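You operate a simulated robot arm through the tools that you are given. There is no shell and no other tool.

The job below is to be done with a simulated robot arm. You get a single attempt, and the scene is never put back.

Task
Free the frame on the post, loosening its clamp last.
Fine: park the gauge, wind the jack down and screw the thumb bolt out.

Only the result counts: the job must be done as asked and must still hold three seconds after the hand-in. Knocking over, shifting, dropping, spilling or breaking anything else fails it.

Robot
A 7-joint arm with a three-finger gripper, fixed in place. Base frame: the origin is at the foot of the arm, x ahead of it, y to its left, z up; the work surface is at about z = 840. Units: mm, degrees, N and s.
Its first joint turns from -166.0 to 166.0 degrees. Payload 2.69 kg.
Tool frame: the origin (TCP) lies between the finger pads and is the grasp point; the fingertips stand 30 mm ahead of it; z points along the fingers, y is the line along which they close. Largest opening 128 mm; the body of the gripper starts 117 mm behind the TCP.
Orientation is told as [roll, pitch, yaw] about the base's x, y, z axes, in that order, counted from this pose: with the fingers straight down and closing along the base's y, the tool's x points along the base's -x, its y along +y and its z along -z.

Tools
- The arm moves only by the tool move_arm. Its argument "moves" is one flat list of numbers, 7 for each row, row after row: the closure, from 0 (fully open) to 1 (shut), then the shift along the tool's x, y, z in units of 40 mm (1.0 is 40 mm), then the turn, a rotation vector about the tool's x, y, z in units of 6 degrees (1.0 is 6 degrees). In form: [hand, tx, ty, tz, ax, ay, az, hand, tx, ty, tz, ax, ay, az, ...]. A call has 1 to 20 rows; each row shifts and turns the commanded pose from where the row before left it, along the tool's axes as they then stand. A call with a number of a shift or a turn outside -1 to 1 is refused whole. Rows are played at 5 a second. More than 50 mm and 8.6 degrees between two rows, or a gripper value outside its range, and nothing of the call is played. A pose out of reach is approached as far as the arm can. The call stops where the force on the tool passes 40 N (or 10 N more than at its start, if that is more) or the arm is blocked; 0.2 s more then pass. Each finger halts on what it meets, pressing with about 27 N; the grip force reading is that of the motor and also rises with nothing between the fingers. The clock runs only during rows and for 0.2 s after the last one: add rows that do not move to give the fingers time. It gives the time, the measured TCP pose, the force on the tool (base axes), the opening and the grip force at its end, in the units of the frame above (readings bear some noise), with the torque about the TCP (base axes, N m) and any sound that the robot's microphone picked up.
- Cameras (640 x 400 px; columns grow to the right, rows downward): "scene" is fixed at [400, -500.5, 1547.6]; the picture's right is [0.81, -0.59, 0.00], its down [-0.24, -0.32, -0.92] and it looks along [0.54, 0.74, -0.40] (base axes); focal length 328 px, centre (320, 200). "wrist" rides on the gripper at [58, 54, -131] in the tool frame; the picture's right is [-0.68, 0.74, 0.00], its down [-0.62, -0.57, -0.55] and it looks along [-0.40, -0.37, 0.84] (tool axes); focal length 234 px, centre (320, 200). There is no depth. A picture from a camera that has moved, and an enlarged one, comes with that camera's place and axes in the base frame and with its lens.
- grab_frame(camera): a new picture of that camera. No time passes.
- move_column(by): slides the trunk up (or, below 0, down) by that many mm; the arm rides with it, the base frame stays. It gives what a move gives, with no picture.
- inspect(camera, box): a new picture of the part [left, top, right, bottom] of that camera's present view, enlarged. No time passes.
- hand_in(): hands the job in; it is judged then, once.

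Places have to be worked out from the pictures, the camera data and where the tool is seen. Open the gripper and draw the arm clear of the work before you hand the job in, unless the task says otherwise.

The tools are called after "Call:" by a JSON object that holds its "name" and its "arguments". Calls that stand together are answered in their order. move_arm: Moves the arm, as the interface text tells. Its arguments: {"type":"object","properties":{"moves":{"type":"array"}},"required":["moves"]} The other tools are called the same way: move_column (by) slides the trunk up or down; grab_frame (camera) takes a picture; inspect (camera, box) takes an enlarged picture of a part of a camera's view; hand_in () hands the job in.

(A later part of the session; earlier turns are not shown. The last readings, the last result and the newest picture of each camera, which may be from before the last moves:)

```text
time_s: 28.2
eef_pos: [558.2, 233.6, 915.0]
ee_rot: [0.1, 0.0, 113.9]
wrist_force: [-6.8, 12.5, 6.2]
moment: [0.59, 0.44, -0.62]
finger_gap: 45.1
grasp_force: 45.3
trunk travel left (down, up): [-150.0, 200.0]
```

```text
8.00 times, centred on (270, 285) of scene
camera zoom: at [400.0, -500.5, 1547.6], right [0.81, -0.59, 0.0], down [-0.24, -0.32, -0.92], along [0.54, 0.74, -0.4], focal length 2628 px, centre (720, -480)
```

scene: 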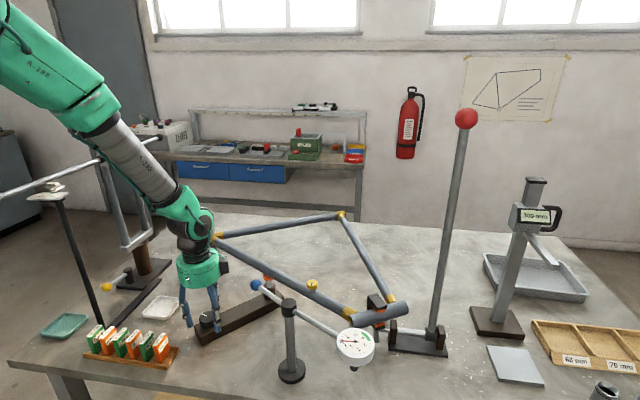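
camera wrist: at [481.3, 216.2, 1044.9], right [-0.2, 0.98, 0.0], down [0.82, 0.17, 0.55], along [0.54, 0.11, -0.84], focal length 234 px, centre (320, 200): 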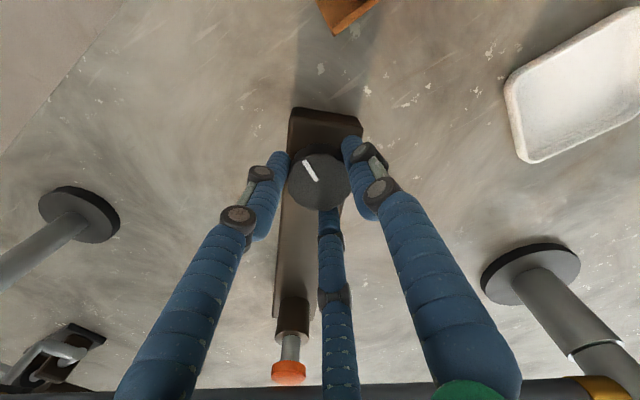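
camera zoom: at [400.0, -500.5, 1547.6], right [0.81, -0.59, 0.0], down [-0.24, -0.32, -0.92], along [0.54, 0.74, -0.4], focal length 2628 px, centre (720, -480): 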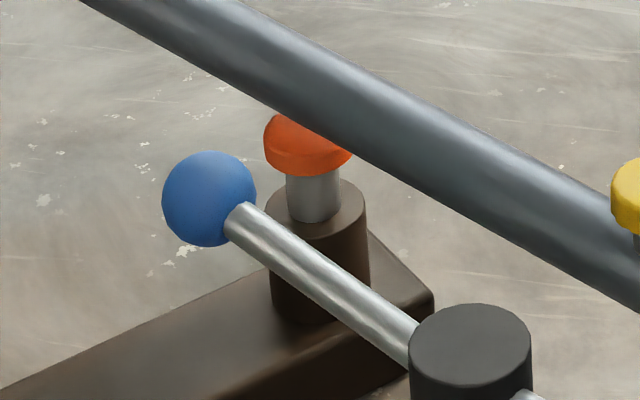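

The pad barely moved and a twisting load of -0.62 N·m appeared, so the knob may have reached its stop. I check the wrist view for slip.

Call:
{"name": "grab_frame", "arguments": {"camera": "wrist"}}

Call:
{"name": "inspect", "arguments": {"camera": "wrist", "box": [200, 220, 360, 400]}}

Call:
{"name": "grab_frame", "arguments": {"camera": "scene"}}

```text
taken
camera wrist: at [533.8, 156.7, 1046.0], right [-0.95, 0.32, 0.0], down [0.27, 0.79, 0.55], along [0.17, 0.52, -0.84], focal length 234 px, centre (320, 200)
```

wrist: 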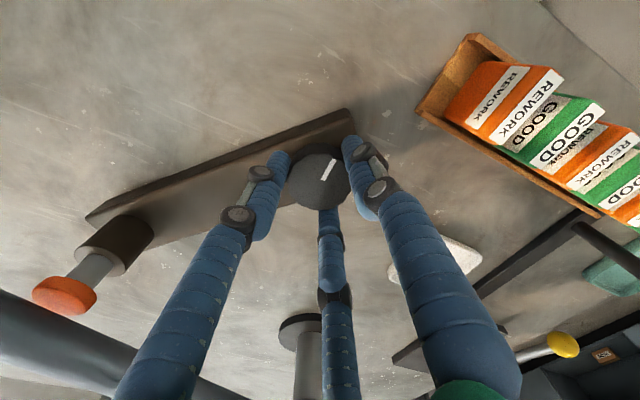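

```text
2.22 times, centred on (280, 310) of wrist
camera zoom: at [533.8, 156.7, 1046.0], right [-0.95, 0.32, 0.0], down [0.27, 0.79, 0.55], along [0.17, 0.52, -0.84], focal length 520 px, centre (409, -44)
```

zoom: 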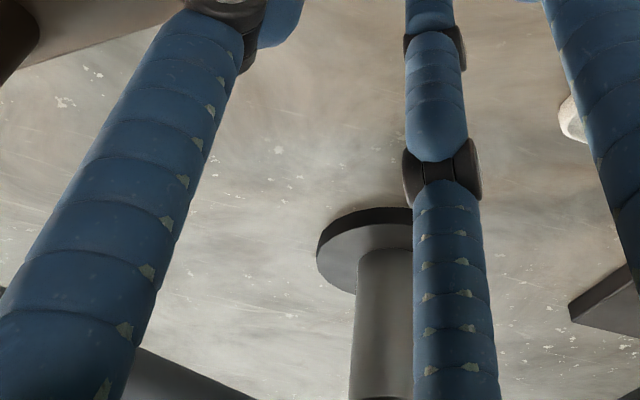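

```text
taken
```

scene: 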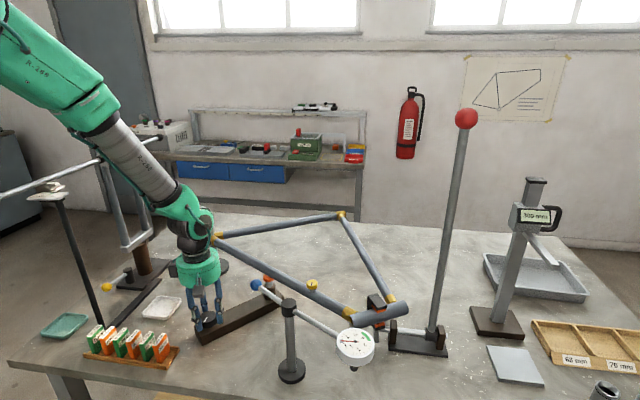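

The mark slipped relative to the hand while the pad stayed put: the knob is against its lower stop after about 175°, so the jack is fully down. I open, rise clear and turn the hand back.

Call:
{"name": "move_arm", "arguments": {"moves": [0.4, 0, 0, 0, 0, 0, 0, 0.4, 0, 0, 0, 0, 0, 0, 0.4, 0, 0, -0.5, 0, 0, 0, 0.4, 0, 0, -0.9, 0, 0, 1, 0.4, 0, 0, -0.9, 0, 0, 1, 0.4, 0, 0, -0.9, 0, 0, 1, 0.4, 0, 0, -0.9, 0, 0, 1, 0.4, 0, 0, -0.9, 0, 0, 1, 0.4, 0, 0, -0.9, 0, 0, 1, 0.4, 0, 0, -0.2, 0, 0, 1, 0.4, 0, 0, 0, 0, 0, 1, 0.4, 0, 0, 0, 0, 0, 1, 0.4, 0, 0, 0, 0, 0, 1, 0.4, 0, 0, 0, 0, 0, 1, 0.4, 0, 0, 0, 0, 0, 1, 0.4, 0, 0, 0, 0, 0, 1, 0.4, 0, 0, 0, 0, 0, 1, 0.4, 0, 0, 0, 0, 0, 1, 0.4, 0, 0, 0, 0, 0, 1, 0.4, 0, 0, 0, 0, 0, 1]}}

Call:
{"name": "inspect", "arguments": {"camera": "scene", "box": [170, 220, 330, 350]}}

Call:
{"name": "grab_frame", "arguments": {"camera": "wrist"}}

```text
time_s: 32.4
eef_pos: [558.2, 233.4, 1157.5]
ee_rot: [0.1, 0.0, 12.0]
wrist_force: [-0.1, 0.4, -0.2]
moment: [-0.02, -0.01, -0.03]
finger_gap: 76.9
grasp_force: 0.0
trunk travel left (down, up): [-150.0, 200.0]
```

```text
3.08 times, centred on (250, 285) of scene
camera zoom: at [400.0, -500.5, 1547.6], right [0.81, -0.59, 0.0], down [-0.24, -0.32, -0.92], along [0.54, 0.74, -0.4], focal length 1011 px, centre (535, -62)
```

zoom: 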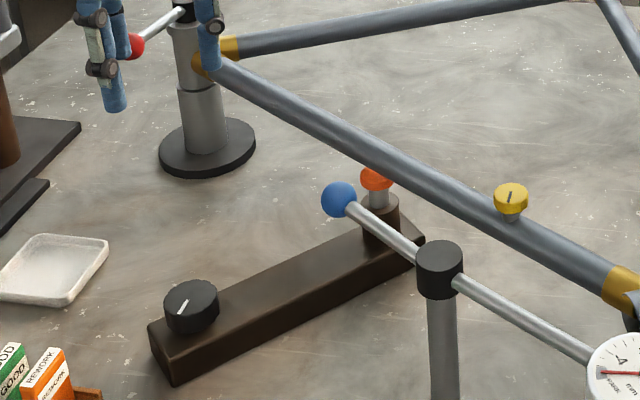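

```text
taken
camera wrist: at [490.4, 272.1, 1289.3], right [0.51, 0.86, 0.0], down [0.72, -0.43, 0.55], along [0.47, -0.28, -0.84], focal length 234 px, centre (320, 200)
```

wrist: 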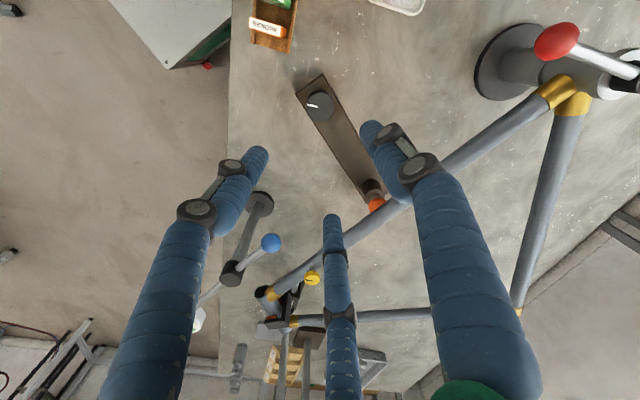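

The jack pad is clear of the tube and the knob mark shows a half turn. I go over to the thumb bolt at about [792,77] and look again from there.

Call:
{"name": "move_arm", "arguments": {"moves": [0.45, 0, 0, 0, 0, 0, 1, 0.45, 0, 0, 0, 0, 0, 1, 0.45, -0.83, -0.56, 0, 0, 0, 0, 0.45, -0.83, -0.56, 0, 0, 0, 0, 0.45, -0.83, -0.56, 0, 0, 0, 0, 0.45, -0.83, -0.56, 0, 0, 0, 0, 0.45, -0.83, -0.56, 0, 0, 0, 0, 0.45, -0.83, -0.56, 0, 0, 0, 0, 0.45, -0.83, -0.56, 0, 0, 0, 0, 0.45, 0, 0, 0, 0, 0, 0]}}

Call:
{"name": "grab_frame", "arguments": {"camera": "wrist"}}

Call:
{"name": "grab_frame", "arguments": {"camera": "scene"}}

```text
time_s: 34.6
eef_pos: [790.3, 74.1, 1160.1]
ee_rot: [0.0, 0.1, 0.0]
wrist_force: [-0.6, -0.6, -0.4]
moment: [0.04, 0.05, 0.0]
finger_gap: 70.5
grasp_force: 0.1
trunk travel left (down, up): [-150.0, 200.0]
```

```text
taken
camera wrist: at [732.6, 127.0, 1291.2], right [0.68, 0.74, 0.0], down [0.62, -0.57, 0.55], along [0.4, -0.37, -0.84], focal length 234 px, centre (320, 200)
```

wrist: 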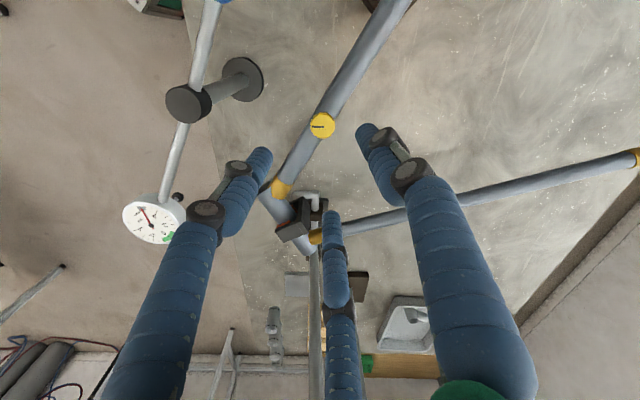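

```text
taken
```

scene: 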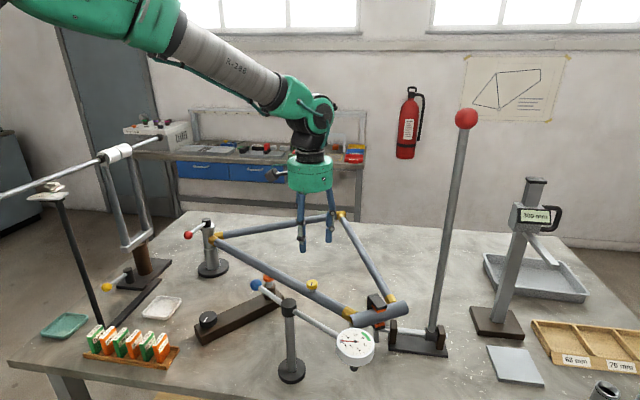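

Let me zoom in on the thumb bolt and jaws from here.

Call:
{"name": "inspect", "arguments": {"camera": "wrist", "box": [250, 90, 380, 180]}}

Call:
{"name": "inspect", "arguments": {"camera": "wrist", "box": [250, 170, 360, 260]}}

Call:
{"name": "inspect", "arguments": {"camera": "scene", "box": [295, 270, 335, 300]}}

Call:
{"name": "inspect", "arguments": {"camera": "scene", "box": [340, 280, 420, 345]}}

```text
4.44 times, centred on (315, 135) of wrist
camera zoom: at [732.6, 127.0, 1291.2], right [0.68, 0.74, 0.0], down [0.62, -0.57, 0.55], along [0.4, -0.37, -0.84], focal length 1041 px, centre (342, 489)
```

zoom: 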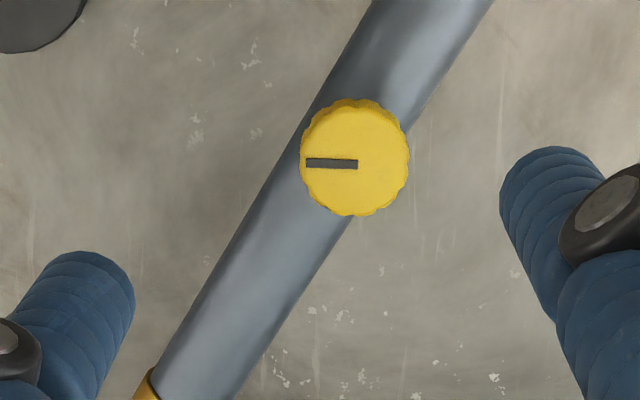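

```text
4.44 times, centred on (305, 215) of wrist
camera zoom: at [732.6, 127.0, 1291.2], right [0.68, 0.74, 0.0], down [0.62, -0.57, 0.55], along [0.4, -0.37, -0.84], focal length 1041 px, centre (387, 133)
```

zoom: 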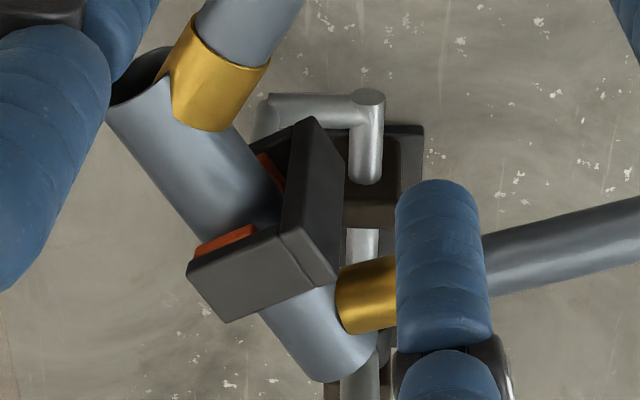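

```text
13.33 times, centred on (315, 285) of scene
camera zoom: at [400.0, -500.5, 1547.6], right [0.81, -0.59, 0.0], down [-0.24, -0.32, -0.92], along [0.54, 0.74, -0.4], focal length 4380 px, centre (387, -933)
```

zoom: 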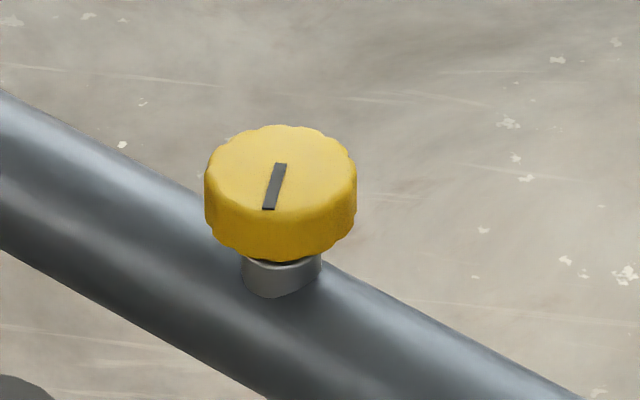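

```text
6.15 times, centred on (380, 312) of scene
camera zoom: at [400.0, -500.5, 1547.6], right [0.81, -0.59, 0.0], down [-0.24, -0.32, -0.92], along [0.54, 0.74, -0.4], focal length 2022 px, centre (-49, -492)
```

zoom: 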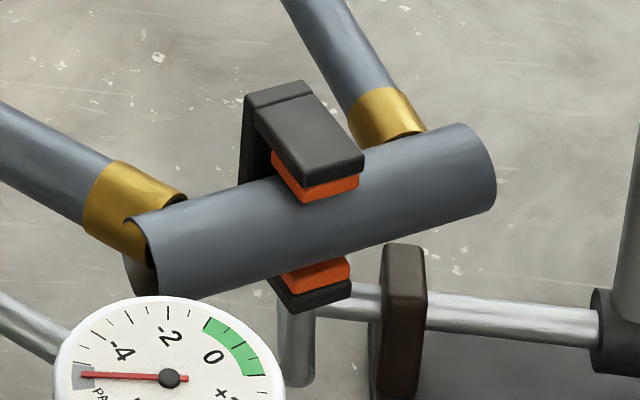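

The bolt head is 30 mm wide, centred at about [792,76], from z≈996 to 1006, with the tube top around 987. I turn the hand back to get more throw, then go down with the fingertips just above the tube.

Call:
{"name": "move_arm", "arguments": {"moves": [0.5, -0.05, 0.05, 0, 0, 0, 0, 0.5, 0, 0, 0, 0, 0, 1, 0.5, 0, 0, 0, 0, 0, 1, 0.5, 0, 0, 0, 0, 0, 1, 0.5, 0, 0, 0, 0, 0, 1, 0.5, 0, 0, 0, 0, 0, 1, 0.5, 0, 0, 0, 0, 0, 1, 0.5, 0, 0, 0, 0, 0, 1, 0.5, 0, 0, 0, 0, 0, 1, 0.5, 0, 0, 0.7, 0, 0, 1, 0.5, 0, 0, 0.7, 0, 0, 1, 0.5, 0, 0, 0.7, 0, 0, 0, 0.5, 0, 0, 0.5, 0, 0, 0, 0.5, 0, 0, 0.3, 0, 0, 0, 0.5, 0, 0, 0.2, 0, 0, 0, 0.5, 0, 0, 0.1, 0, 0, 0, 0.5, 0, 0, 0, 0, 0, 0]}}

Call:
{"name": "grab_frame", "arguments": {"camera": "wrist"}}

Call:
{"name": "inspect", "arguments": {"camera": "scene", "box": [270, 240, 350, 310]}}

```text
time_s: 38.2
eef_pos: [792.0, 78.1, 1029.2]
ee_rot: [-0.1, 0.1, -60.0]
wrist_force: [0.0, -0.7, 0.0]
moment: [0.01, 0.01, 0.0]
finger_gap: 64.0
grasp_force: 0.0
trunk travel left (down, up): [-150.0, 200.0]
```

```text
taken
camera wrist: at [810.0, 154.2, 1161.4], right [0.98, -0.22, 0.0], down [-0.18, -0.82, 0.55], along [-0.12, -0.53, -0.84], focal length 234 px, centre (320, 200)
```

wrist: 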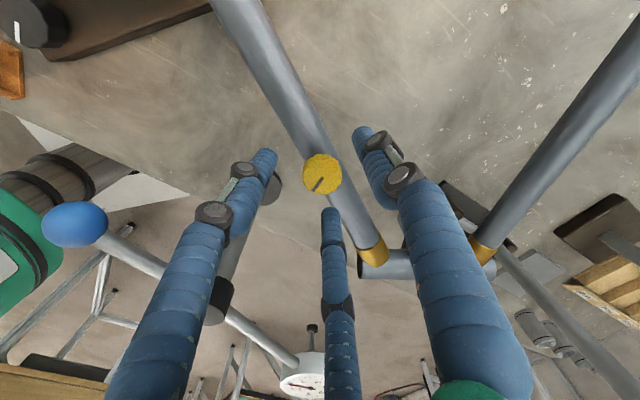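

```text
5.71 times, centred on (310, 275) of scene
camera zoom: at [400.0, -500.5, 1547.6], right [0.81, -0.59, 0.0], down [-0.24, -0.32, -0.92], along [0.54, 0.74, -0.4], focal length 1877 px, centre (377, -229)
```

zoom: 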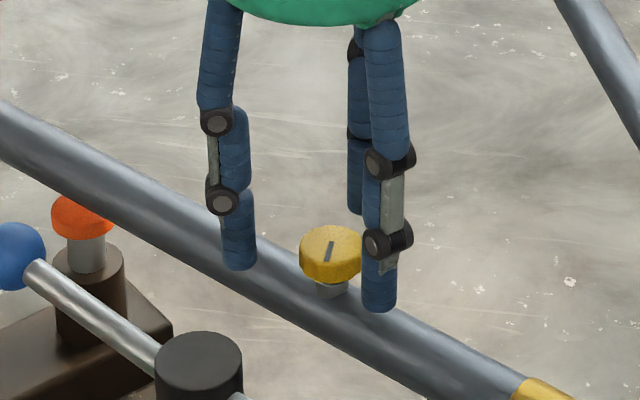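

I zoom in on the bolt in the wrist view to centre the hand on it precisely.

Call:
{"name": "inspect", "arguments": {"camera": "wrist", "box": [280, 140, 360, 210]}}

```text
5.71 times, centred on (320, 175) of wrist
camera zoom: at [810.0, 154.2, 1161.4], right [0.98, -0.22, 0.0], down [-0.18, -0.82, 0.55], along [-0.12, -0.53, -0.84], focal length 1338 px, centre (320, 343)
```

zoom: 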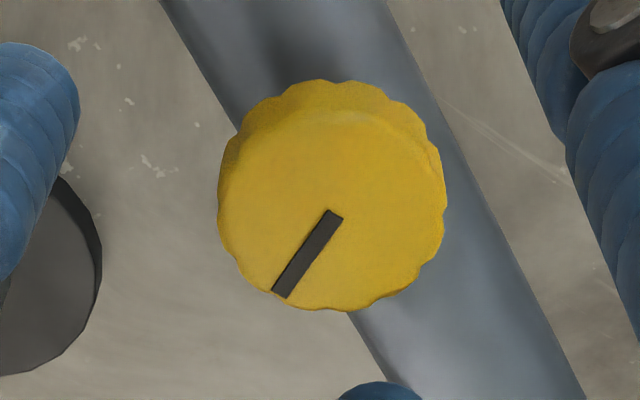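

The head's top centre is at about [793.5,76]. I shift 2.5 mm, go down 7 mm, and close on it.

Call:
{"name": "move_arm", "arguments": {"moves": [0.5, -0.062, 0, 0.1, 0, 0, 0, 0.5, 0, 0, 0.075, 0, 0, 0, 0.5, 0, 0, 0, 0, 0, 0, 0.7, 0, 0, 0, 0, 0, 0, 1, 0, 0, 0, 0, 0, 0, 1, 0, 0, 0, 0, 0, 0, 1, 0, 0, 0, 0, 0, 0]}}

Call:
{"name": "grab_frame", "arguments": {"camera": "wrist"}}

Call:
{"name": "inspect", "arguments": {"camera": "scene", "box": [270, 240, 350, 310]}}

```text
time_s: 39.8
eef_pos: [793.1, 76.1, 1022.9]
ee_rot: [0.0, 0.1, -60.0]
wrist_force: [-2.2, 7.4, -1.8]
moment: [0.18, 0.03, -0.01]
finger_gap: 28.4
grasp_force: 45.3
trunk travel left (down, up): [-150.0, 200.0]
```

```text
taken
camera wrist: at [811.3, 152.5, 1154.4], right [0.98, -0.22, 0.0], down [-0.18, -0.82, 0.55], along [-0.12, -0.53, -0.84], focal length 234 px, centre (320, 200)
```

wrist: 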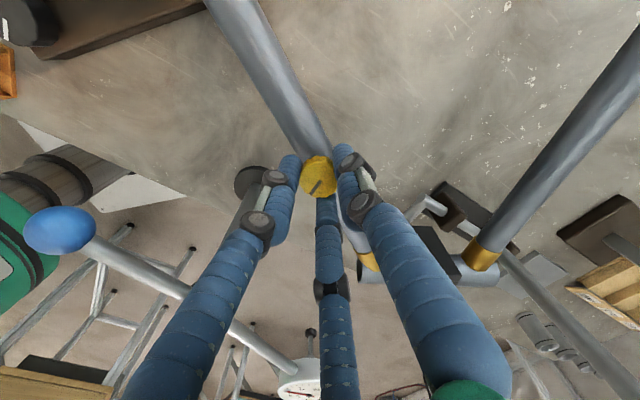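

```text
5.71 times, centred on (310, 275) of scene
camera zoom: at [400.0, -500.5, 1547.6], right [0.81, -0.59, 0.0], down [-0.24, -0.32, -0.92], along [0.54, 0.74, -0.4], focal length 1877 px, centre (377, -229)
```

zoom: 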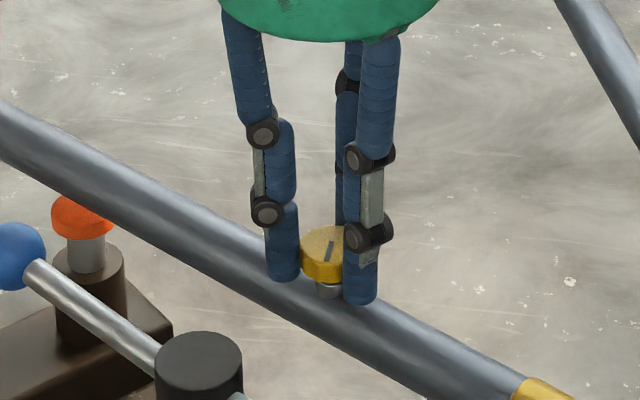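

The hand holds the bolt head (28 mm). I turn it anticlockwise 24° as a test and watch the lift force.

Call:
{"name": "move_arm", "arguments": {"moves": [1, 0, 0, 0, 0, 0, -1, 1, 0, 0, 0, 0, 0, -1, 1, 0, 0, 0, 0, 0, -1, 1, 0, 0, 0, 0, 0, -1, 1, 0, 0, 0, 0, 0, 0]}}

Call:
{"name": "inspect", "arguments": {"camera": "wrist", "box": [280, 140, 360, 210]}}

Call:
{"name": "inspect", "arguments": {"camera": "scene", "box": [295, 270, 335, 300]}}

```text
time_s: 41.0
eef_pos: [793.7, 77.2, 1022.9]
ee_rot: [0.1, -0.1, -36.0]
wrist_force: [-4.0, 9.6, 0.0]
moment: [0.25, 0.07, 0.03]
finger_gap: 28.5
grasp_force: 45.5
trunk travel left (down, up): [-150.0, 200.0]
```

```text
5.71 times, centred on (320, 175) of wrist
camera zoom: at [778.1, 152.9, 1154.5], right [0.98, 0.2, 0.0], down [0.17, -0.82, 0.55], along [0.11, -0.54, -0.84], focal length 1338 px, centre (320, 343)
```

zoom: 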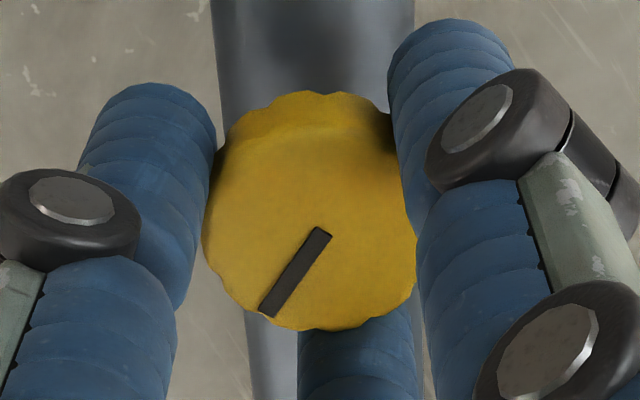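

```text
13.33 times, centred on (315, 285) of scene
camera zoom: at [400.0, -500.5, 1547.6], right [0.81, -0.59, 0.0], down [-0.24, -0.32, -0.92], along [0.54, 0.74, -0.4], focal length 4380 px, centre (387, -933)
```

zoom: 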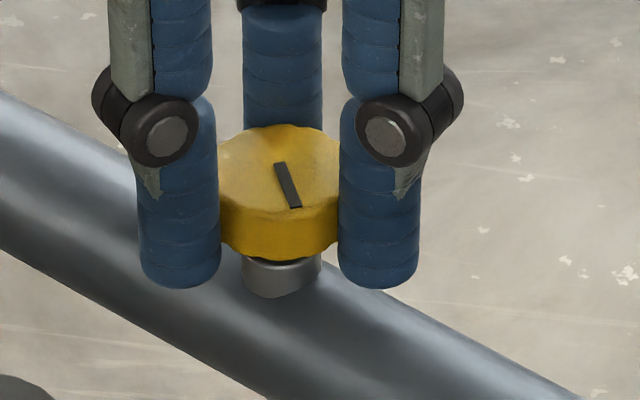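

The bolt turns with the hand with no lift load. I keep turning by another 90°.

Call:
{"name": "move_arm", "arguments": {"moves": [1, 0, 0, 0, 0, 0, -1, 1, 0, 0, 0, 0, 0, -1, 1, 0, 0, 0, 0, 0, -1, 1, 0, 0, 0, 0, 0, -1, 1, 0, 0, 0, 0, 0, -1, 1, 0, 0, 0, 0, 0, -1, 1, 0, 0, 0, 0, 0, -1, 1, 0, 0, 0, 0, 0, -1, 1, 0, 0, 0, 0, 0, -1, 1, 0, 0, 0, 0, 0, -1, 1, 0, 0, 0, 0, 0, -1, 1, 0, 0, 0, 0, 0, -1, 1, 0, 0, 0, 0, 0, -1, 1, 0, 0, 0, 0, 0, -1, 1, 0, 0, 0, 0, 0, -1, 1, 0, 0, 0, 0, 0, 0]}}

Call:
{"name": "inspect", "arguments": {"camera": "wrist", "box": [280, 140, 360, 210]}}

Call:
{"name": "inspect", "arguments": {"camera": "scene", "box": [295, 270, 335, 300]}}

```text
time_s: 44.4
eef_pos: [793.7, 76.6, 1022.6]
ee_rot: [0.0, -0.1, 54.0]
wrist_force: [-8.9, 1.6, 4.0]
moment: [0.0, 0.17, 0.01]
finger_gap: 28.3
grasp_force: 45.0
trunk travel left (down, up): [-150.0, 200.0]
```

```text
5.71 times, centred on (320, 175) of wrist
camera zoom: at [715.9, 59.2, 1154.8], right [-0.2, 0.98, 0.0], down [0.82, 0.17, 0.55], along [0.54, 0.11, -0.84], focal length 1338 px, centre (320, 343)
```

zoom: 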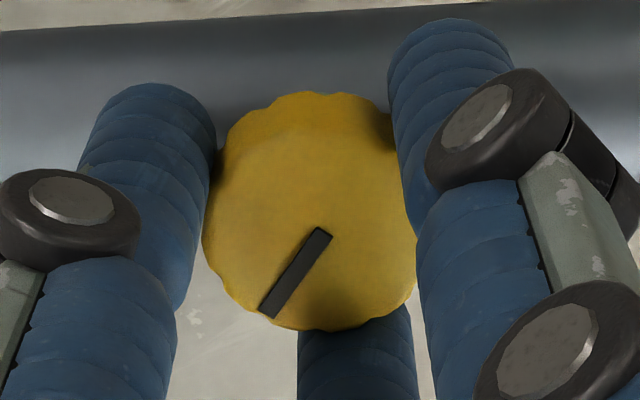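

```text
13.33 times, centred on (315, 285) of scene
camera zoom: at [400.0, -500.5, 1547.6], right [0.81, -0.59, 0.0], down [-0.24, -0.32, -0.92], along [0.54, 0.74, -0.4], focal length 4380 px, centre (387, -933)
```

zoom: 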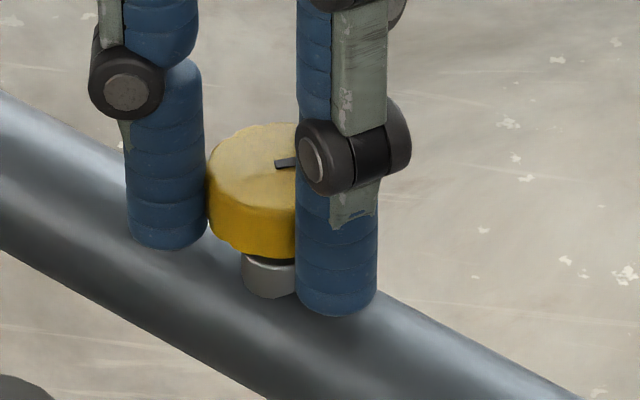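

The bolt follows and a dark gap now shows under its head, so it's rising. I continue 60° more in this grip, easing up slightly.

Call:
{"name": "move_arm", "arguments": {"moves": [1, 0, 0, -0.005, 0, 0, -1, 1, 0, 0, -0.005, 0, 0, -1, 1, 0, 0, -0.005, 0, 0, -1, 1, 0, 0, -0.005, 0, 0, -1, 1, 0, 0, -0.005, 0, 0, -1, 1, 0, 0, -0.005, 0, 0, -1, 1, 0, 0, 0, 0, 0, -1, 1, 0, 0, 0, 0, 0, -1, 1, 0, 0, 0, 0, 0, -1, 1, 0, 0, 0, 0, 0, -1, 1, 0, 0, 0, 0, 0, 0]}}

Call:
{"name": "inspect", "arguments": {"camera": "wrist", "box": [280, 140, 360, 210]}}

Call:
{"name": "inspect", "arguments": {"camera": "scene", "box": [295, 270, 335, 300]}}

```text
time_s: 46.8
eef_pos: [793.6, 76.3, 1023.5]
ee_rot: [0.0, -0.2, 114.0]
wrist_force: [-8.1, 2.0, -1.5]
moment: [0.06, 0.17, 0.05]
finger_gap: 28.1
grasp_force: 44.9
trunk travel left (down, up): [-150.0, 200.0]
```

```text
5.71 times, centred on (320, 175) of wrist
camera zoom: at [768.7, -0.4, 1155.5], right [-0.95, 0.32, 0.0], down [0.27, 0.79, 0.55], along [0.17, 0.52, -0.84], focal length 1338 px, centre (320, 343)
```

zoom: 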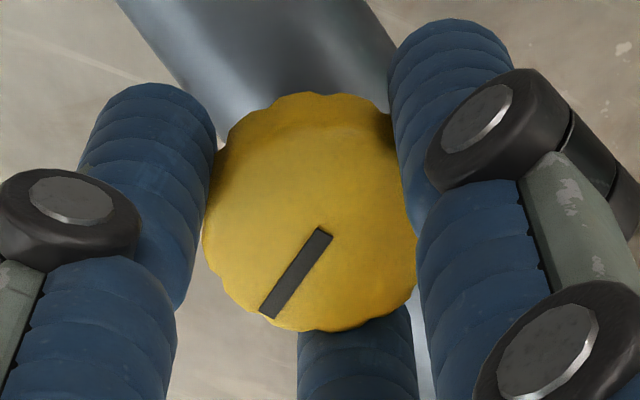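

```text
13.33 times, centred on (315, 285) of scene
camera zoom: at [400.0, -500.5, 1547.6], right [0.81, -0.59, 0.0], down [-0.24, -0.32, -0.92], along [0.54, 0.74, -0.4], focal length 4380 px, centre (387, -933)
```

zoom: 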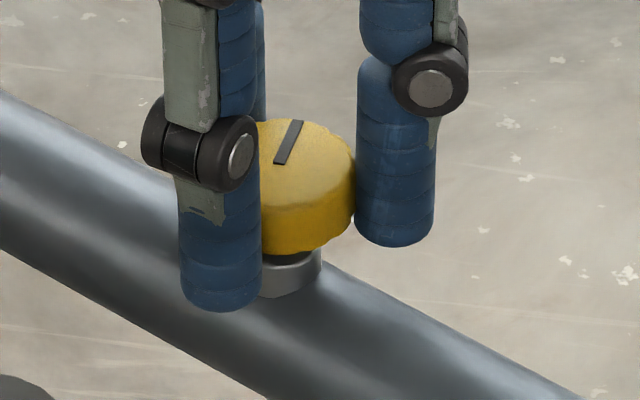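

174° done with no slip and the head is rising. I open, turn the hand back for a fresh grip.

Call:
{"name": "move_arm", "arguments": {"moves": [0.55, 0, 0, 0, 0, 0, 0, 0.55, 0, 0, 0, 0, 0, 0, 0.55, 0, 0, 0, 0, 0, 1, 0.55, 0, 0, 0, 0, 0, 1, 0.55, 0, 0, 0, 0, 0, 1, 0.55, 0, 0, 0, 0, 0, 1, 0.55, 0, 0, 0, 0, 0, 1, 0.55, 0, 0, 0, 0, 0, 1, 0.55, 0, 0, 0, 0, 0, 1, 0.55, 0, 0, 0, 0, 0, 1, 0.55, 0, 0, 0, 0, 0, 1, 0.55, 0, 0, 0, 0, 0, 1, 0.55, 0, 0, 0, 0, 0, 1, 0.55, 0, 0, 0, 0, 0, 1, 0.55, 0, 0, 0, 0, 0, 1, 0.55, 0, 0, 0, 0, 0, 1, 0.55, 0, 0, 0, 0, 0, 1, 0.55, 0, 0, 0, 0, 0, 1, 0.55, 0, 0, 0, 0, 0, 1, 0.55, 0, 0, 0, 0, 0, 1]}}

Call:
{"name": "inspect", "arguments": {"camera": "scene", "box": [295, 270, 335, 300]}}

Call:
{"name": "grab_frame", "arguments": {"camera": "wrist"}}

```text
time_s: 51.0
eef_pos: [793.9, 77.5, 1023.5]
ee_rot: [0.2, 0.0, 5.8]
wrist_force: [0.3, 0.4, 0.2]
moment: [0.02, -0.01, 0.0]
finger_gap: 57.6
grasp_force: 0.0
trunk travel left (down, up): [-150.0, 200.0]
```

```text
13.33 times, centred on (315, 285) of scene
camera zoom: at [400.0, -500.5, 1547.6], right [0.81, -0.59, 0.0], down [-0.24, -0.32, -0.92], along [0.54, 0.74, -0.4], focal length 4380 px, centre (387, -933)
```

zoom: 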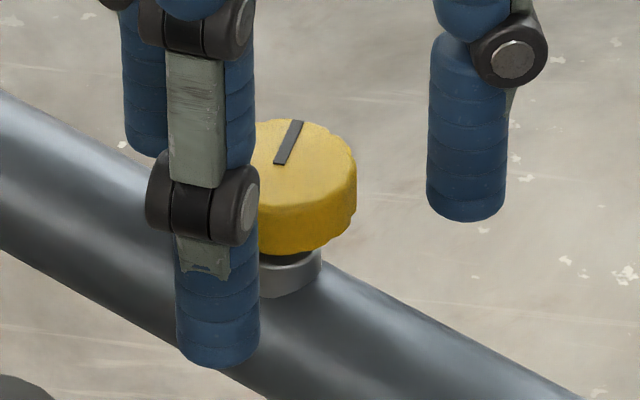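

```text
taken
camera wrist: at [730.7, 122.3, 1155.6], right [0.6, 0.8, 0.0], down [0.67, -0.5, 0.55], along [0.44, -0.33, -0.84], focal length 234 px, centre (320, 200)
```

wrist: 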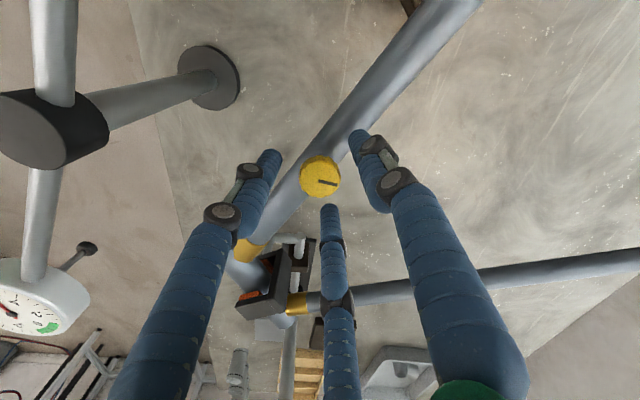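

The mark has gone half a turn and the head has risen about 2 mm. I continue back to -60° yaw, grip, and begin the next turn.

Call:
{"name": "move_arm", "arguments": {"moves": [0.55, 0, 0, -0.02, 0, 0, 1, 0.55, 0, 0, 0, 0, 0, 1, 0.55, 0, 0, 0, 0, 0, 1, 0.55, 0, 0, 0, 0, 0, 1, 0.55, 0, 0, 0, 0, 0, 1, 0.55, 0, 0, 0, 0, 0, 1, 0.55, 0, 0, 0, 0, 0, 1, 0.55, 0, 0, 0, 0, 0, 1, 0.55, 0, 0, 0, 0, 0, 1, 0.55, 0, 0, 0, 0, 0, 1, 0.55, 0, 0, 0, 0, 0, 1, 0.55, 0, 0, 0, 0, 0, 0, 1, 0, 0, 0, 0, 0, 0, 1, 0, 0, 0, 0, 0, 0, 1, 0, 0, 0, 0, 0, 0, 1, 0, 0, 0, 0, 0, -1, 1, 0, 0, 0, 0, 0, -1, 1, 0, 0, 0, 0, 0, -1, 1, 0, 0, 0, 0, 0, -1, 1, 0, 0, 0, 0, 0, 0]}}

Call:
{"name": "inspect", "arguments": {"camera": "wrist", "box": [280, 140, 360, 210]}}

```text
time_s: 55.2
eef_pos: [792.9, 76.3, 1023.2]
ee_rot: [0.0, 0.1, -36.0]
wrist_force: [-8.0, 4.9, 0.4]
moment: [0.13, 0.2, -0.01]
finger_gap: 28.0
grasp_force: 45.1
trunk travel left (down, up): [-150.0, 200.0]
```

```text
5.71 times, centred on (320, 175) of wrist
camera zoom: at [778.1, 152.7, 1156.1], right [0.98, 0.2, 0.0], down [0.17, -0.82, 0.55], along [0.11, -0.54, -0.84], focal length 1338 px, centre (320, 343)
```

zoom: 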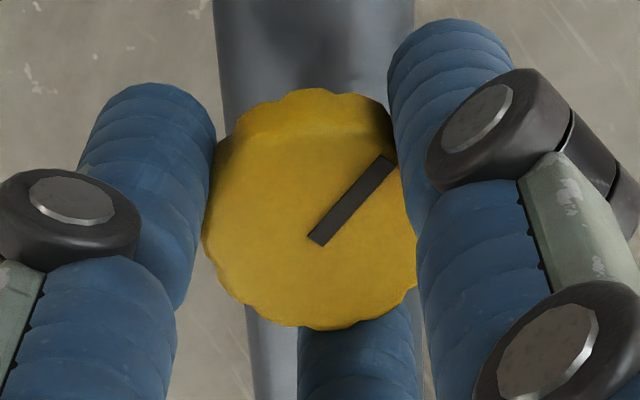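

The grip is good and it's turning. I continue anticlockwise by 114° with a slight lift.

Call:
{"name": "move_arm", "arguments": {"moves": [1, 0, 0, -0.003, 0, 0, -1, 1, 0, 0, -0.003, 0, 0, -1, 1, 0, 0, -0.003, 0, 0, -1, 1, 0, 0, -0.003, 0, 0, -1, 1, 0, 0, -0.003, 0, 0, -1, 1, 0, 0, -0.003, 0, 0, -1, 1, 0, 0, -0.003, 0, 0, -1, 1, 0, 0, -0.003, 0, 0, -1, 1, 0, 0, -0.003, 0, 0, -1, 1, 0, 0, -0.003, 0, 0, -1, 1, 0, 0, -0.003, 0, 0, -1, 1, 0, 0, -0.003, 0, 0, -1, 1, 0, 0, -0.003, 0, 0, -1, 1, 0, 0, -0.003, 0, 0, -1, 1, 0, 0, -0.003, 0, 0, -1, 1, 0, 0, -0.003, 0, 0, -1, 1, 0, 0, -0.003, 0, 0, -1, 1, 0, 0, -0.003, 0, 0, -1, 1, 0, 0, -0.003, 0, 0, -1, 1, 0, 0, 0, 0, 0, 0]}}

Call:
{"name": "inspect", "arguments": {"camera": "wrist", "box": [280, 140, 360, 210]}}

Call:
{"name": "inspect", "arguments": {"camera": "scene", "box": [295, 270, 335, 300]}}

```text
time_s: 59.4
eef_pos: [794.1, 77.0, 1024.7]
ee_rot: [0.0, 0.0, 78.1]
wrist_force: [-12.9, 4.3, -12.8]
moment: [0.08, 0.32, 0.02]
finger_gap: 28.5
grasp_force: 44.9
trunk travel left (down, up): [-150.0, 200.0]
```

```text
5.71 times, centred on (320, 175) of wrist
camera zoom: at [729.5, 29.0, 1157.9], right [-0.58, 0.81, 0.0], down [0.68, 0.48, 0.55], along [0.45, 0.32, -0.84], focal length 1338 px, centre (320, 343)
```

zoom: 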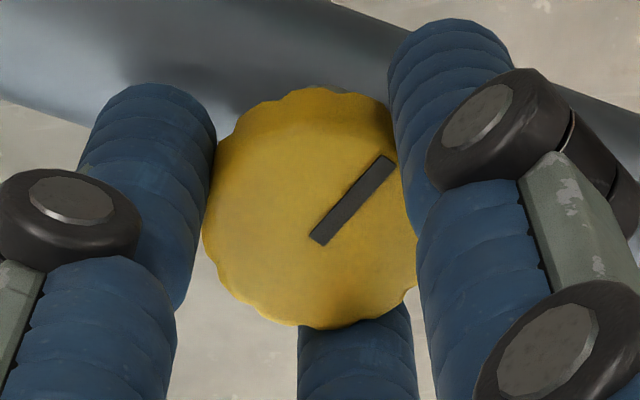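

```text
13.33 times, centred on (315, 285) of scene
camera zoom: at [400.0, -500.5, 1547.6], right [0.81, -0.59, 0.0], down [-0.24, -0.32, -0.92], along [0.54, 0.74, -0.4], focal length 4380 px, centre (387, -933)
```

zoom: 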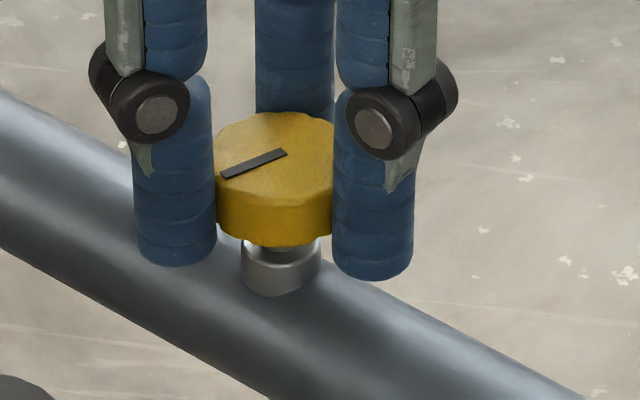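

About 310° done; the head has risen about 3 mm and the shank is showing. I go on to 114° yaw, then open and start turning back.

Call:
{"name": "move_arm", "arguments": {"moves": [1, 0, 0, 0, 0, 0, -1, 1, 0, 0, 0, 0, 0, -1, 1, 0, 0, 0, 0, 0, -1, 1, 0, 0, 0, 0, 0, -1, 1, 0, 0, 0, 0, 0, -1, 1, 0, 0, 0, 0, 0, -1, 1, 0, 0, 0, 0, 0, 0, 0.55, 0, 0, 0, 0, 0, 0, 0.55, 0, 0, 0, 0, 0, 0, 0.55, 0, 0, 0, 0, 0, 1, 0.55, 0, 0, 0, 0, 0, 1, 0.55, 0, 0, 0, 0, 0, 1, 0.55, 0, 0, 0, 0, 0, 1, 0.55, 0, 0, 0, 0, 0, 1, 0.55, 0, 0, 0, 0, 0, 1, 0.55, 0, 0, 0, 0, 0, 1, 0.55, 0, 0, 0, 0, 0, 1, 0.55, 0, 0, 0, 0, 0, 1, 0.55, 0, 0, 0, 0, 0, 1, 0.55, 0, 0, 0, 0, 0, 1]}}

Call:
{"name": "inspect", "arguments": {"camera": "scene", "box": [295, 270, 335, 300]}}

```text
time_s: 63.6
eef_pos: [795.3, 75.8, 1024.6]
ee_rot: [0.2, 0.1, 47.8]
wrist_force: [0.1, 0.9, -0.1]
moment: [-0.03, 0.0, 0.0]
finger_gap: 57.5
grasp_force: 0.1
trunk travel left (down, up): [-150.0, 200.0]
```

```text
13.33 times, centred on (315, 285) of scene
camera zoom: at [400.0, -500.5, 1547.6], right [0.81, -0.59, 0.0], down [-0.24, -0.32, -0.92], along [0.54, 0.74, -0.4], focal length 4380 px, centre (387, -933)
```

zoom: 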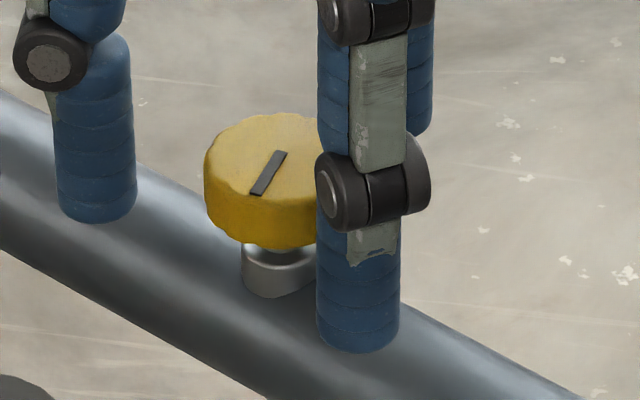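

One full turn, about 3 mm of rise. I return to -60° yaw, grip again.

Call:
{"name": "move_arm", "arguments": {"moves": [0.55, 0, 0, -0.02, 0, 0, 1, 0.55, 0, 0, -0.02, 0, 0, 1, 0.55, 0, 0, 0, 0, 0, 1, 0.55, 0, 0, 0, 0, 0, 1, 0.55, 0, 0, 0, 0, 0, 1, 0.55, 0, 0, 0, 0, 0, 1, 0.55, 0, 0, 0, 0, 0, 1, 0.55, 0, 0, 0, 0, 0, 1, 0.55, 0, 0, 0, 0, 0, 1, 0.55, 0, 0, 0, 0, 0, 1, 0.55, 0, 0, 0, 0, 0, 1, 0.55, 0, 0, 0, 0, 0, 1, 0.55, 0, 0, 0, 0, 0, 1, 0.55, 0, 0, 0, 0, 0, 1, 0.55, 0, 0, 0, 0, 0, 1, 0.55, 0, 0, 0, 0, 0, 1, 0.55, 0, 0, 0, 0, 0, 0, 1, 0, 0, 0, 0, 0, 0, 1, 0, 0, 0, 0, 0, 0, 1, 0, 0, 0, 0, 0, 0]}}

Call:
{"name": "inspect", "arguments": {"camera": "wrist", "box": [280, 140, 360, 210]}}

```text
time_s: 67.8
eef_pos: [794.6, 77.9, 1026.6]
ee_rot: [0.0, 0.2, -48.0]
wrist_force: [-7.9, -0.4, 0.4]
moment: [0.01, 0.21, 0.0]
finger_gap: 28.3
grasp_force: 45.4
trunk travel left (down, up): [-150.0, 200.0]
```

```text
5.71 times, centred on (320, 175) of wrist
camera zoom: at [794.9, 154.4, 1159.2], right [1.0, -0.01, 0.0], down [-0.01, -0.84, 0.55], along [-0.01, -0.55, -0.84], focal length 1338 px, centre (320, 343)
```

zoom: 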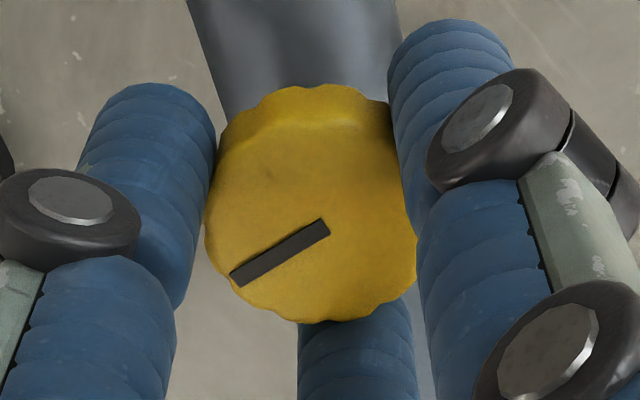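

Grip is fine. I turn anticlockwise 120°, shifting 1 mm to relieve the side load.

Call:
{"name": "move_arm", "arguments": {"moves": [1, 0.015, -0.015, 0, 0, 0, -1, 1, 0, 0, 0, 0, 0, -1, 1, 0, 0, 0, 0, 0, -1, 1, 0, 0, 0, 0, 0, -1, 1, 0, 0, -0.003, 0, 0, -1, 1, 0, 0, -0.003, 0, 0, -1, 1, 0, 0, -0.003, 0, 0, -1, 1, 0, 0, -0.003, 0, 0, -1, 1, 0, 0, -0.003, 0, 0, -1, 1, 0, 0, -0.003, 0, 0, -1, 1, 0, 0, -0.003, 0, 0, -1, 1, 0, 0, -0.003, 0, 0, -1, 1, 0, 0, -0.003, 0, 0, -1, 1, 0, 0, -0.003, 0, 0, -1, 1, 0, 0, -0.003, 0, 0, -1, 1, 0, 0, -0.003, 0, 0, -1, 1, 0, 0, -0.003, 0, 0, -1, 1, 0, 0, -0.003, 0, 0, -1, 1, 0, 0, -0.003, 0, 0, -1, 1, 0, 0, 0, 0, 0, -1]}}

Call:
{"name": "inspect", "arguments": {"camera": "wrist", "box": [280, 140, 360, 210]}}

Call:
{"name": "inspect", "arguments": {"camera": "scene", "box": [295, 270, 335, 300]}}

```text
time_s: 72.0
eef_pos: [792.6, 77.1, 1028.6]
ee_rot: [0.1, 0.0, 71.9]
wrist_force: [5.7, -7.3, -7.6]
moment: [-0.16, -0.1, 0.03]
finger_gap: 28.5
grasp_force: 45.3
trunk travel left (down, up): [-150.0, 200.0]
```

```text
5.71 times, centred on (320, 175) of wrist
camera zoom: at [724.9, 35.9, 1160.7], right [-0.49, 0.87, 0.0], down [0.73, 0.41, 0.55], along [0.48, 0.27, -0.84], focal length 1338 px, centre (320, 343)
```

zoom: 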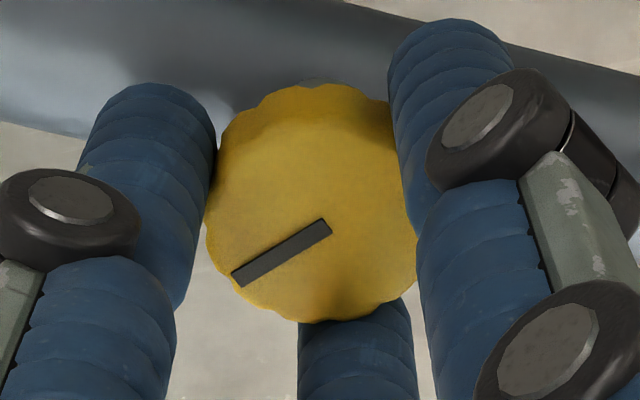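

```text
13.33 times, centred on (315, 285) of scene
camera zoom: at [400.0, -500.5, 1547.6], right [0.81, -0.59, 0.0], down [-0.24, -0.32, -0.92], along [0.54, 0.74, -0.4], focal length 4380 px, centre (387, -933)
```

zoom: 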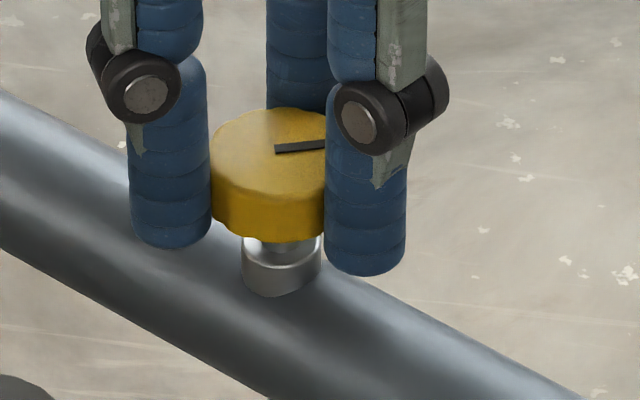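

Total 468°, the head is up about 5 mm. I continue to 114° yaw, open and begin to return.

Call:
{"name": "move_arm", "arguments": {"moves": [1, 0, 0, 0, 0, 0, -1, 1, 0, 0, 0, 0, 0, -1, 1, 0, 0, 0, 0, 0, -1, 1, 0, 0, 0, 0, 0, -1, 1, 0, 0, 0, 0, 0, -1, 1, 0, 0, 0, 0, 0, -1, 1, 0, 0, 0, 0, 0, -1, 1, 0, 0, 0, 0, 0, 0, 0.55, 0, 0, 0, 0, 0, 0, 0.55, 0, 0, 0, 0, 0, 0, 0.55, 0, 0, 0, 0, 0, 1, 0.55, 0, 0, 0, 0, 0, 1, 0.55, 0, 0, 0, 0, 0, 1, 0.55, 0, 0, 0, 0, 0, 1, 0.55, 0, 0, 0, 0, 0, 1, 0.55, 0, 0, 0, 0, 0, 1, 0.55, 0, 0, 0, 0, 0, 1, 0.55, 0, 0, 0, 0, 0, 1, 0.55, 0, 0, 0, 0, 0, 1, 0.55, 0, 0, 0, 0, 0, 1]}}

Call:
{"name": "move_arm", "arguments": {"moves": [0.55, 0, 0, 0, 0, 0, 1, 0.55, 0, 0, 0, 0, 0, 1, 0.55, 0, 0, 0, 0, 0, 1, 0.55, 0, 0, 0, 0, 0, 1, 0.55, 0, 0, 0, 0, 0, 1, 0.55, 0, 0, 0, 0, 0, 1, 0.55, 0, 0, 0, 0, 0, 1, 0.55, 0, 0, 0, 0, 0, 1, 0.55, 0, 0, 0, 0, 0, 1, 0.55, 0, 0, 0, 0, 0, 1, 0.55, 0, 0, 0, 0, 0, 1, 0.55, 0, 0, 0, 0, 0, 1, 0.55, 0, 0, 0, 0, 0, 1, 0.55, 0, 0, 0, 0, 0, 1, 0.55, 0, 0, 0, 0, 0, 1, 0.55, 0, 0, 0, 0, 0, 1, 0.55, 0, 0, 0, 0, 0, 1, 0.55, 0, 0, 0, 0, 0, 1, 0.55, 0, 0, 0, 0, 0, 1, 0.55, 0, 0, 0, 0, 0, 0]}}

Call:
{"name": "inspect", "arguments": {"camera": "scene", "box": [295, 270, 335, 300]}}

Call:
{"name": "inspect", "arguments": {"camera": "wrist", "box": [280, 140, 360, 210]}}

```text
time_s: 76.2
eef_pos: [792.1, 77.2, 1028.2]
ee_rot: [0.1, 0.0, 53.9]
wrist_force: [0.9, -0.7, 0.5]
moment: [-0.05, -0.01, 0.02]
finger_gap: 57.8
grasp_force: 0.0
trunk travel left (down, up): [-150.0, 200.0]
```

```text
time_s: 80.4
eef_pos: [792.8, 76.1, 1029.1]
ee_rot: [0.0, 0.2, -60.1]
wrist_force: [0.7, -0.1, 0.0]
moment: [0.0, 0.01, -0.01]
finger_gap: 57.7
grasp_force: 0.1
trunk travel left (down, up): [-150.0, 200.0]
```

```text
13.33 times, centred on (315, 285) of scene
camera zoom: at [400.0, -500.5, 1547.6], right [0.81, -0.59, 0.0], down [-0.24, -0.32, -0.92], along [0.54, 0.74, -0.4], focal length 4380 px, centre (387, -933)
```

zoom: 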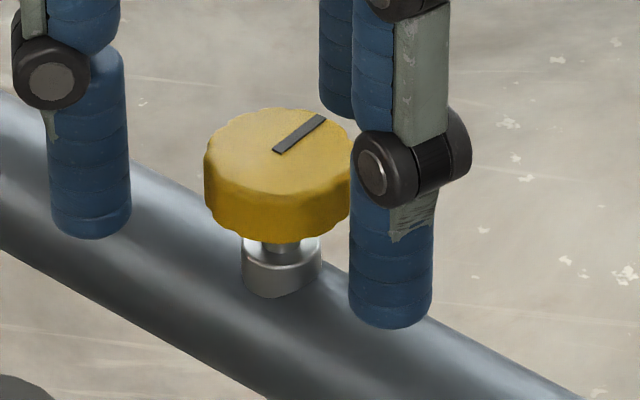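

```text
5.71 times, centred on (320, 175) of wrist
camera zoom: at [810.8, 152.0, 1161.1], right [0.98, -0.22, 0.0], down [-0.18, -0.82, 0.55], along [-0.12, -0.53, -0.84], focal length 1338 px, centre (320, 343)
```

zoom: 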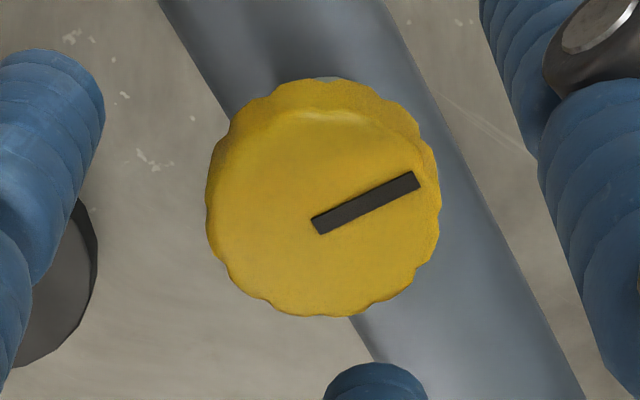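

About 510° done, 6 mm of rise. The next grip and turn.

Call:
{"name": "move_arm", "arguments": {"moves": [1, 0, 0, 0, 0, 0, 0, 1, 0, 0, 0, 0, 0, 0, 1, 0, 0, 0, 0, 0, 0, 1, 0, 0, 0, 0, 0, -1, 1, 0, 0, 0, 0, 0, -1, 1, 0, 0, 0, 0, 0, -1, 1, 0, 0, -0.003, 0, 0, -1, 1, 0, 0, -0.003, 0, 0, -1, 1, 0, 0, -0.003, 0, 0, -1, 1, 0, 0, -0.003, 0, 0, -1, 1, 0, 0, -0.003, 0, 0, -1, 1, 0, 0, -0.003, 0, 0, -1, 1, 0, 0, -0.003, 0, 0, -1, 1, 0, 0, -0.003, 0, 0, -1, 1, 0, 0, -0.003, 0, 0, -1, 1, 0, 0, -0.003, 0, 0, -1, 1, 0, 0, -0.003, 0, 0, -1, 1, 0, 0, 0, 0, 0, -1, 1, 0, 0, 0, 0, 0, -1, 1, 0, 0, 0, 0, 0, -1]}}

Call:
{"name": "inspect", "arguments": {"camera": "wrist", "box": [280, 140, 360, 210]}}

Call:
{"name": "inspect", "arguments": {"camera": "scene", "box": [295, 270, 335, 300]}}

```text
time_s: 84.6
eef_pos: [793.1, 76.1, 1030.9]
ee_rot: [0.1, 0.0, 42.2]
wrist_force: [0.7, 4.1, -4.2]
moment: [0.11, -0.03, -0.6]
finger_gap: 28.4
grasp_force: 44.8
trunk travel left (down, up): [-150.0, 200.0]
```

```text
5.71 times, centred on (320, 175) of wrist
camera zoom: at [714.7, 75.8, 1161.8], right [0.01, 1.0, 0.0], down [0.84, -0.01, 0.55], along [0.55, 0.0, -0.84], focal length 1338 px, centre (320, 343)
```

zoom: 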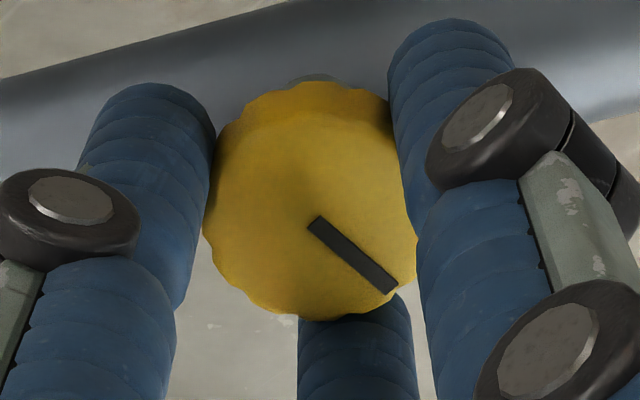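

```text
13.33 times, centred on (315, 285) of scene
camera zoom: at [400.0, -500.5, 1547.6], right [0.81, -0.59, 0.0], down [-0.24, -0.32, -0.92], along [0.54, 0.74, -0.4], focal length 4380 px, centre (387, -933)
```

zoom: 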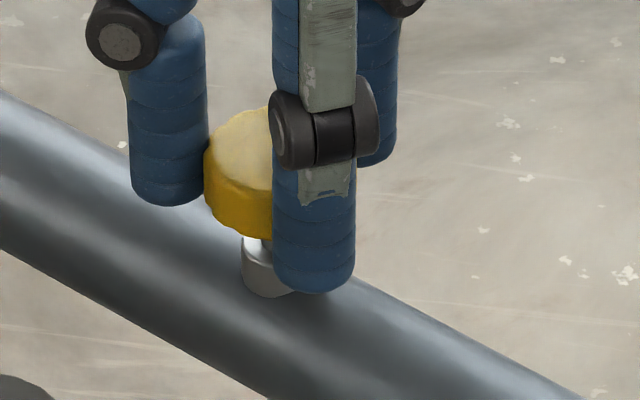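

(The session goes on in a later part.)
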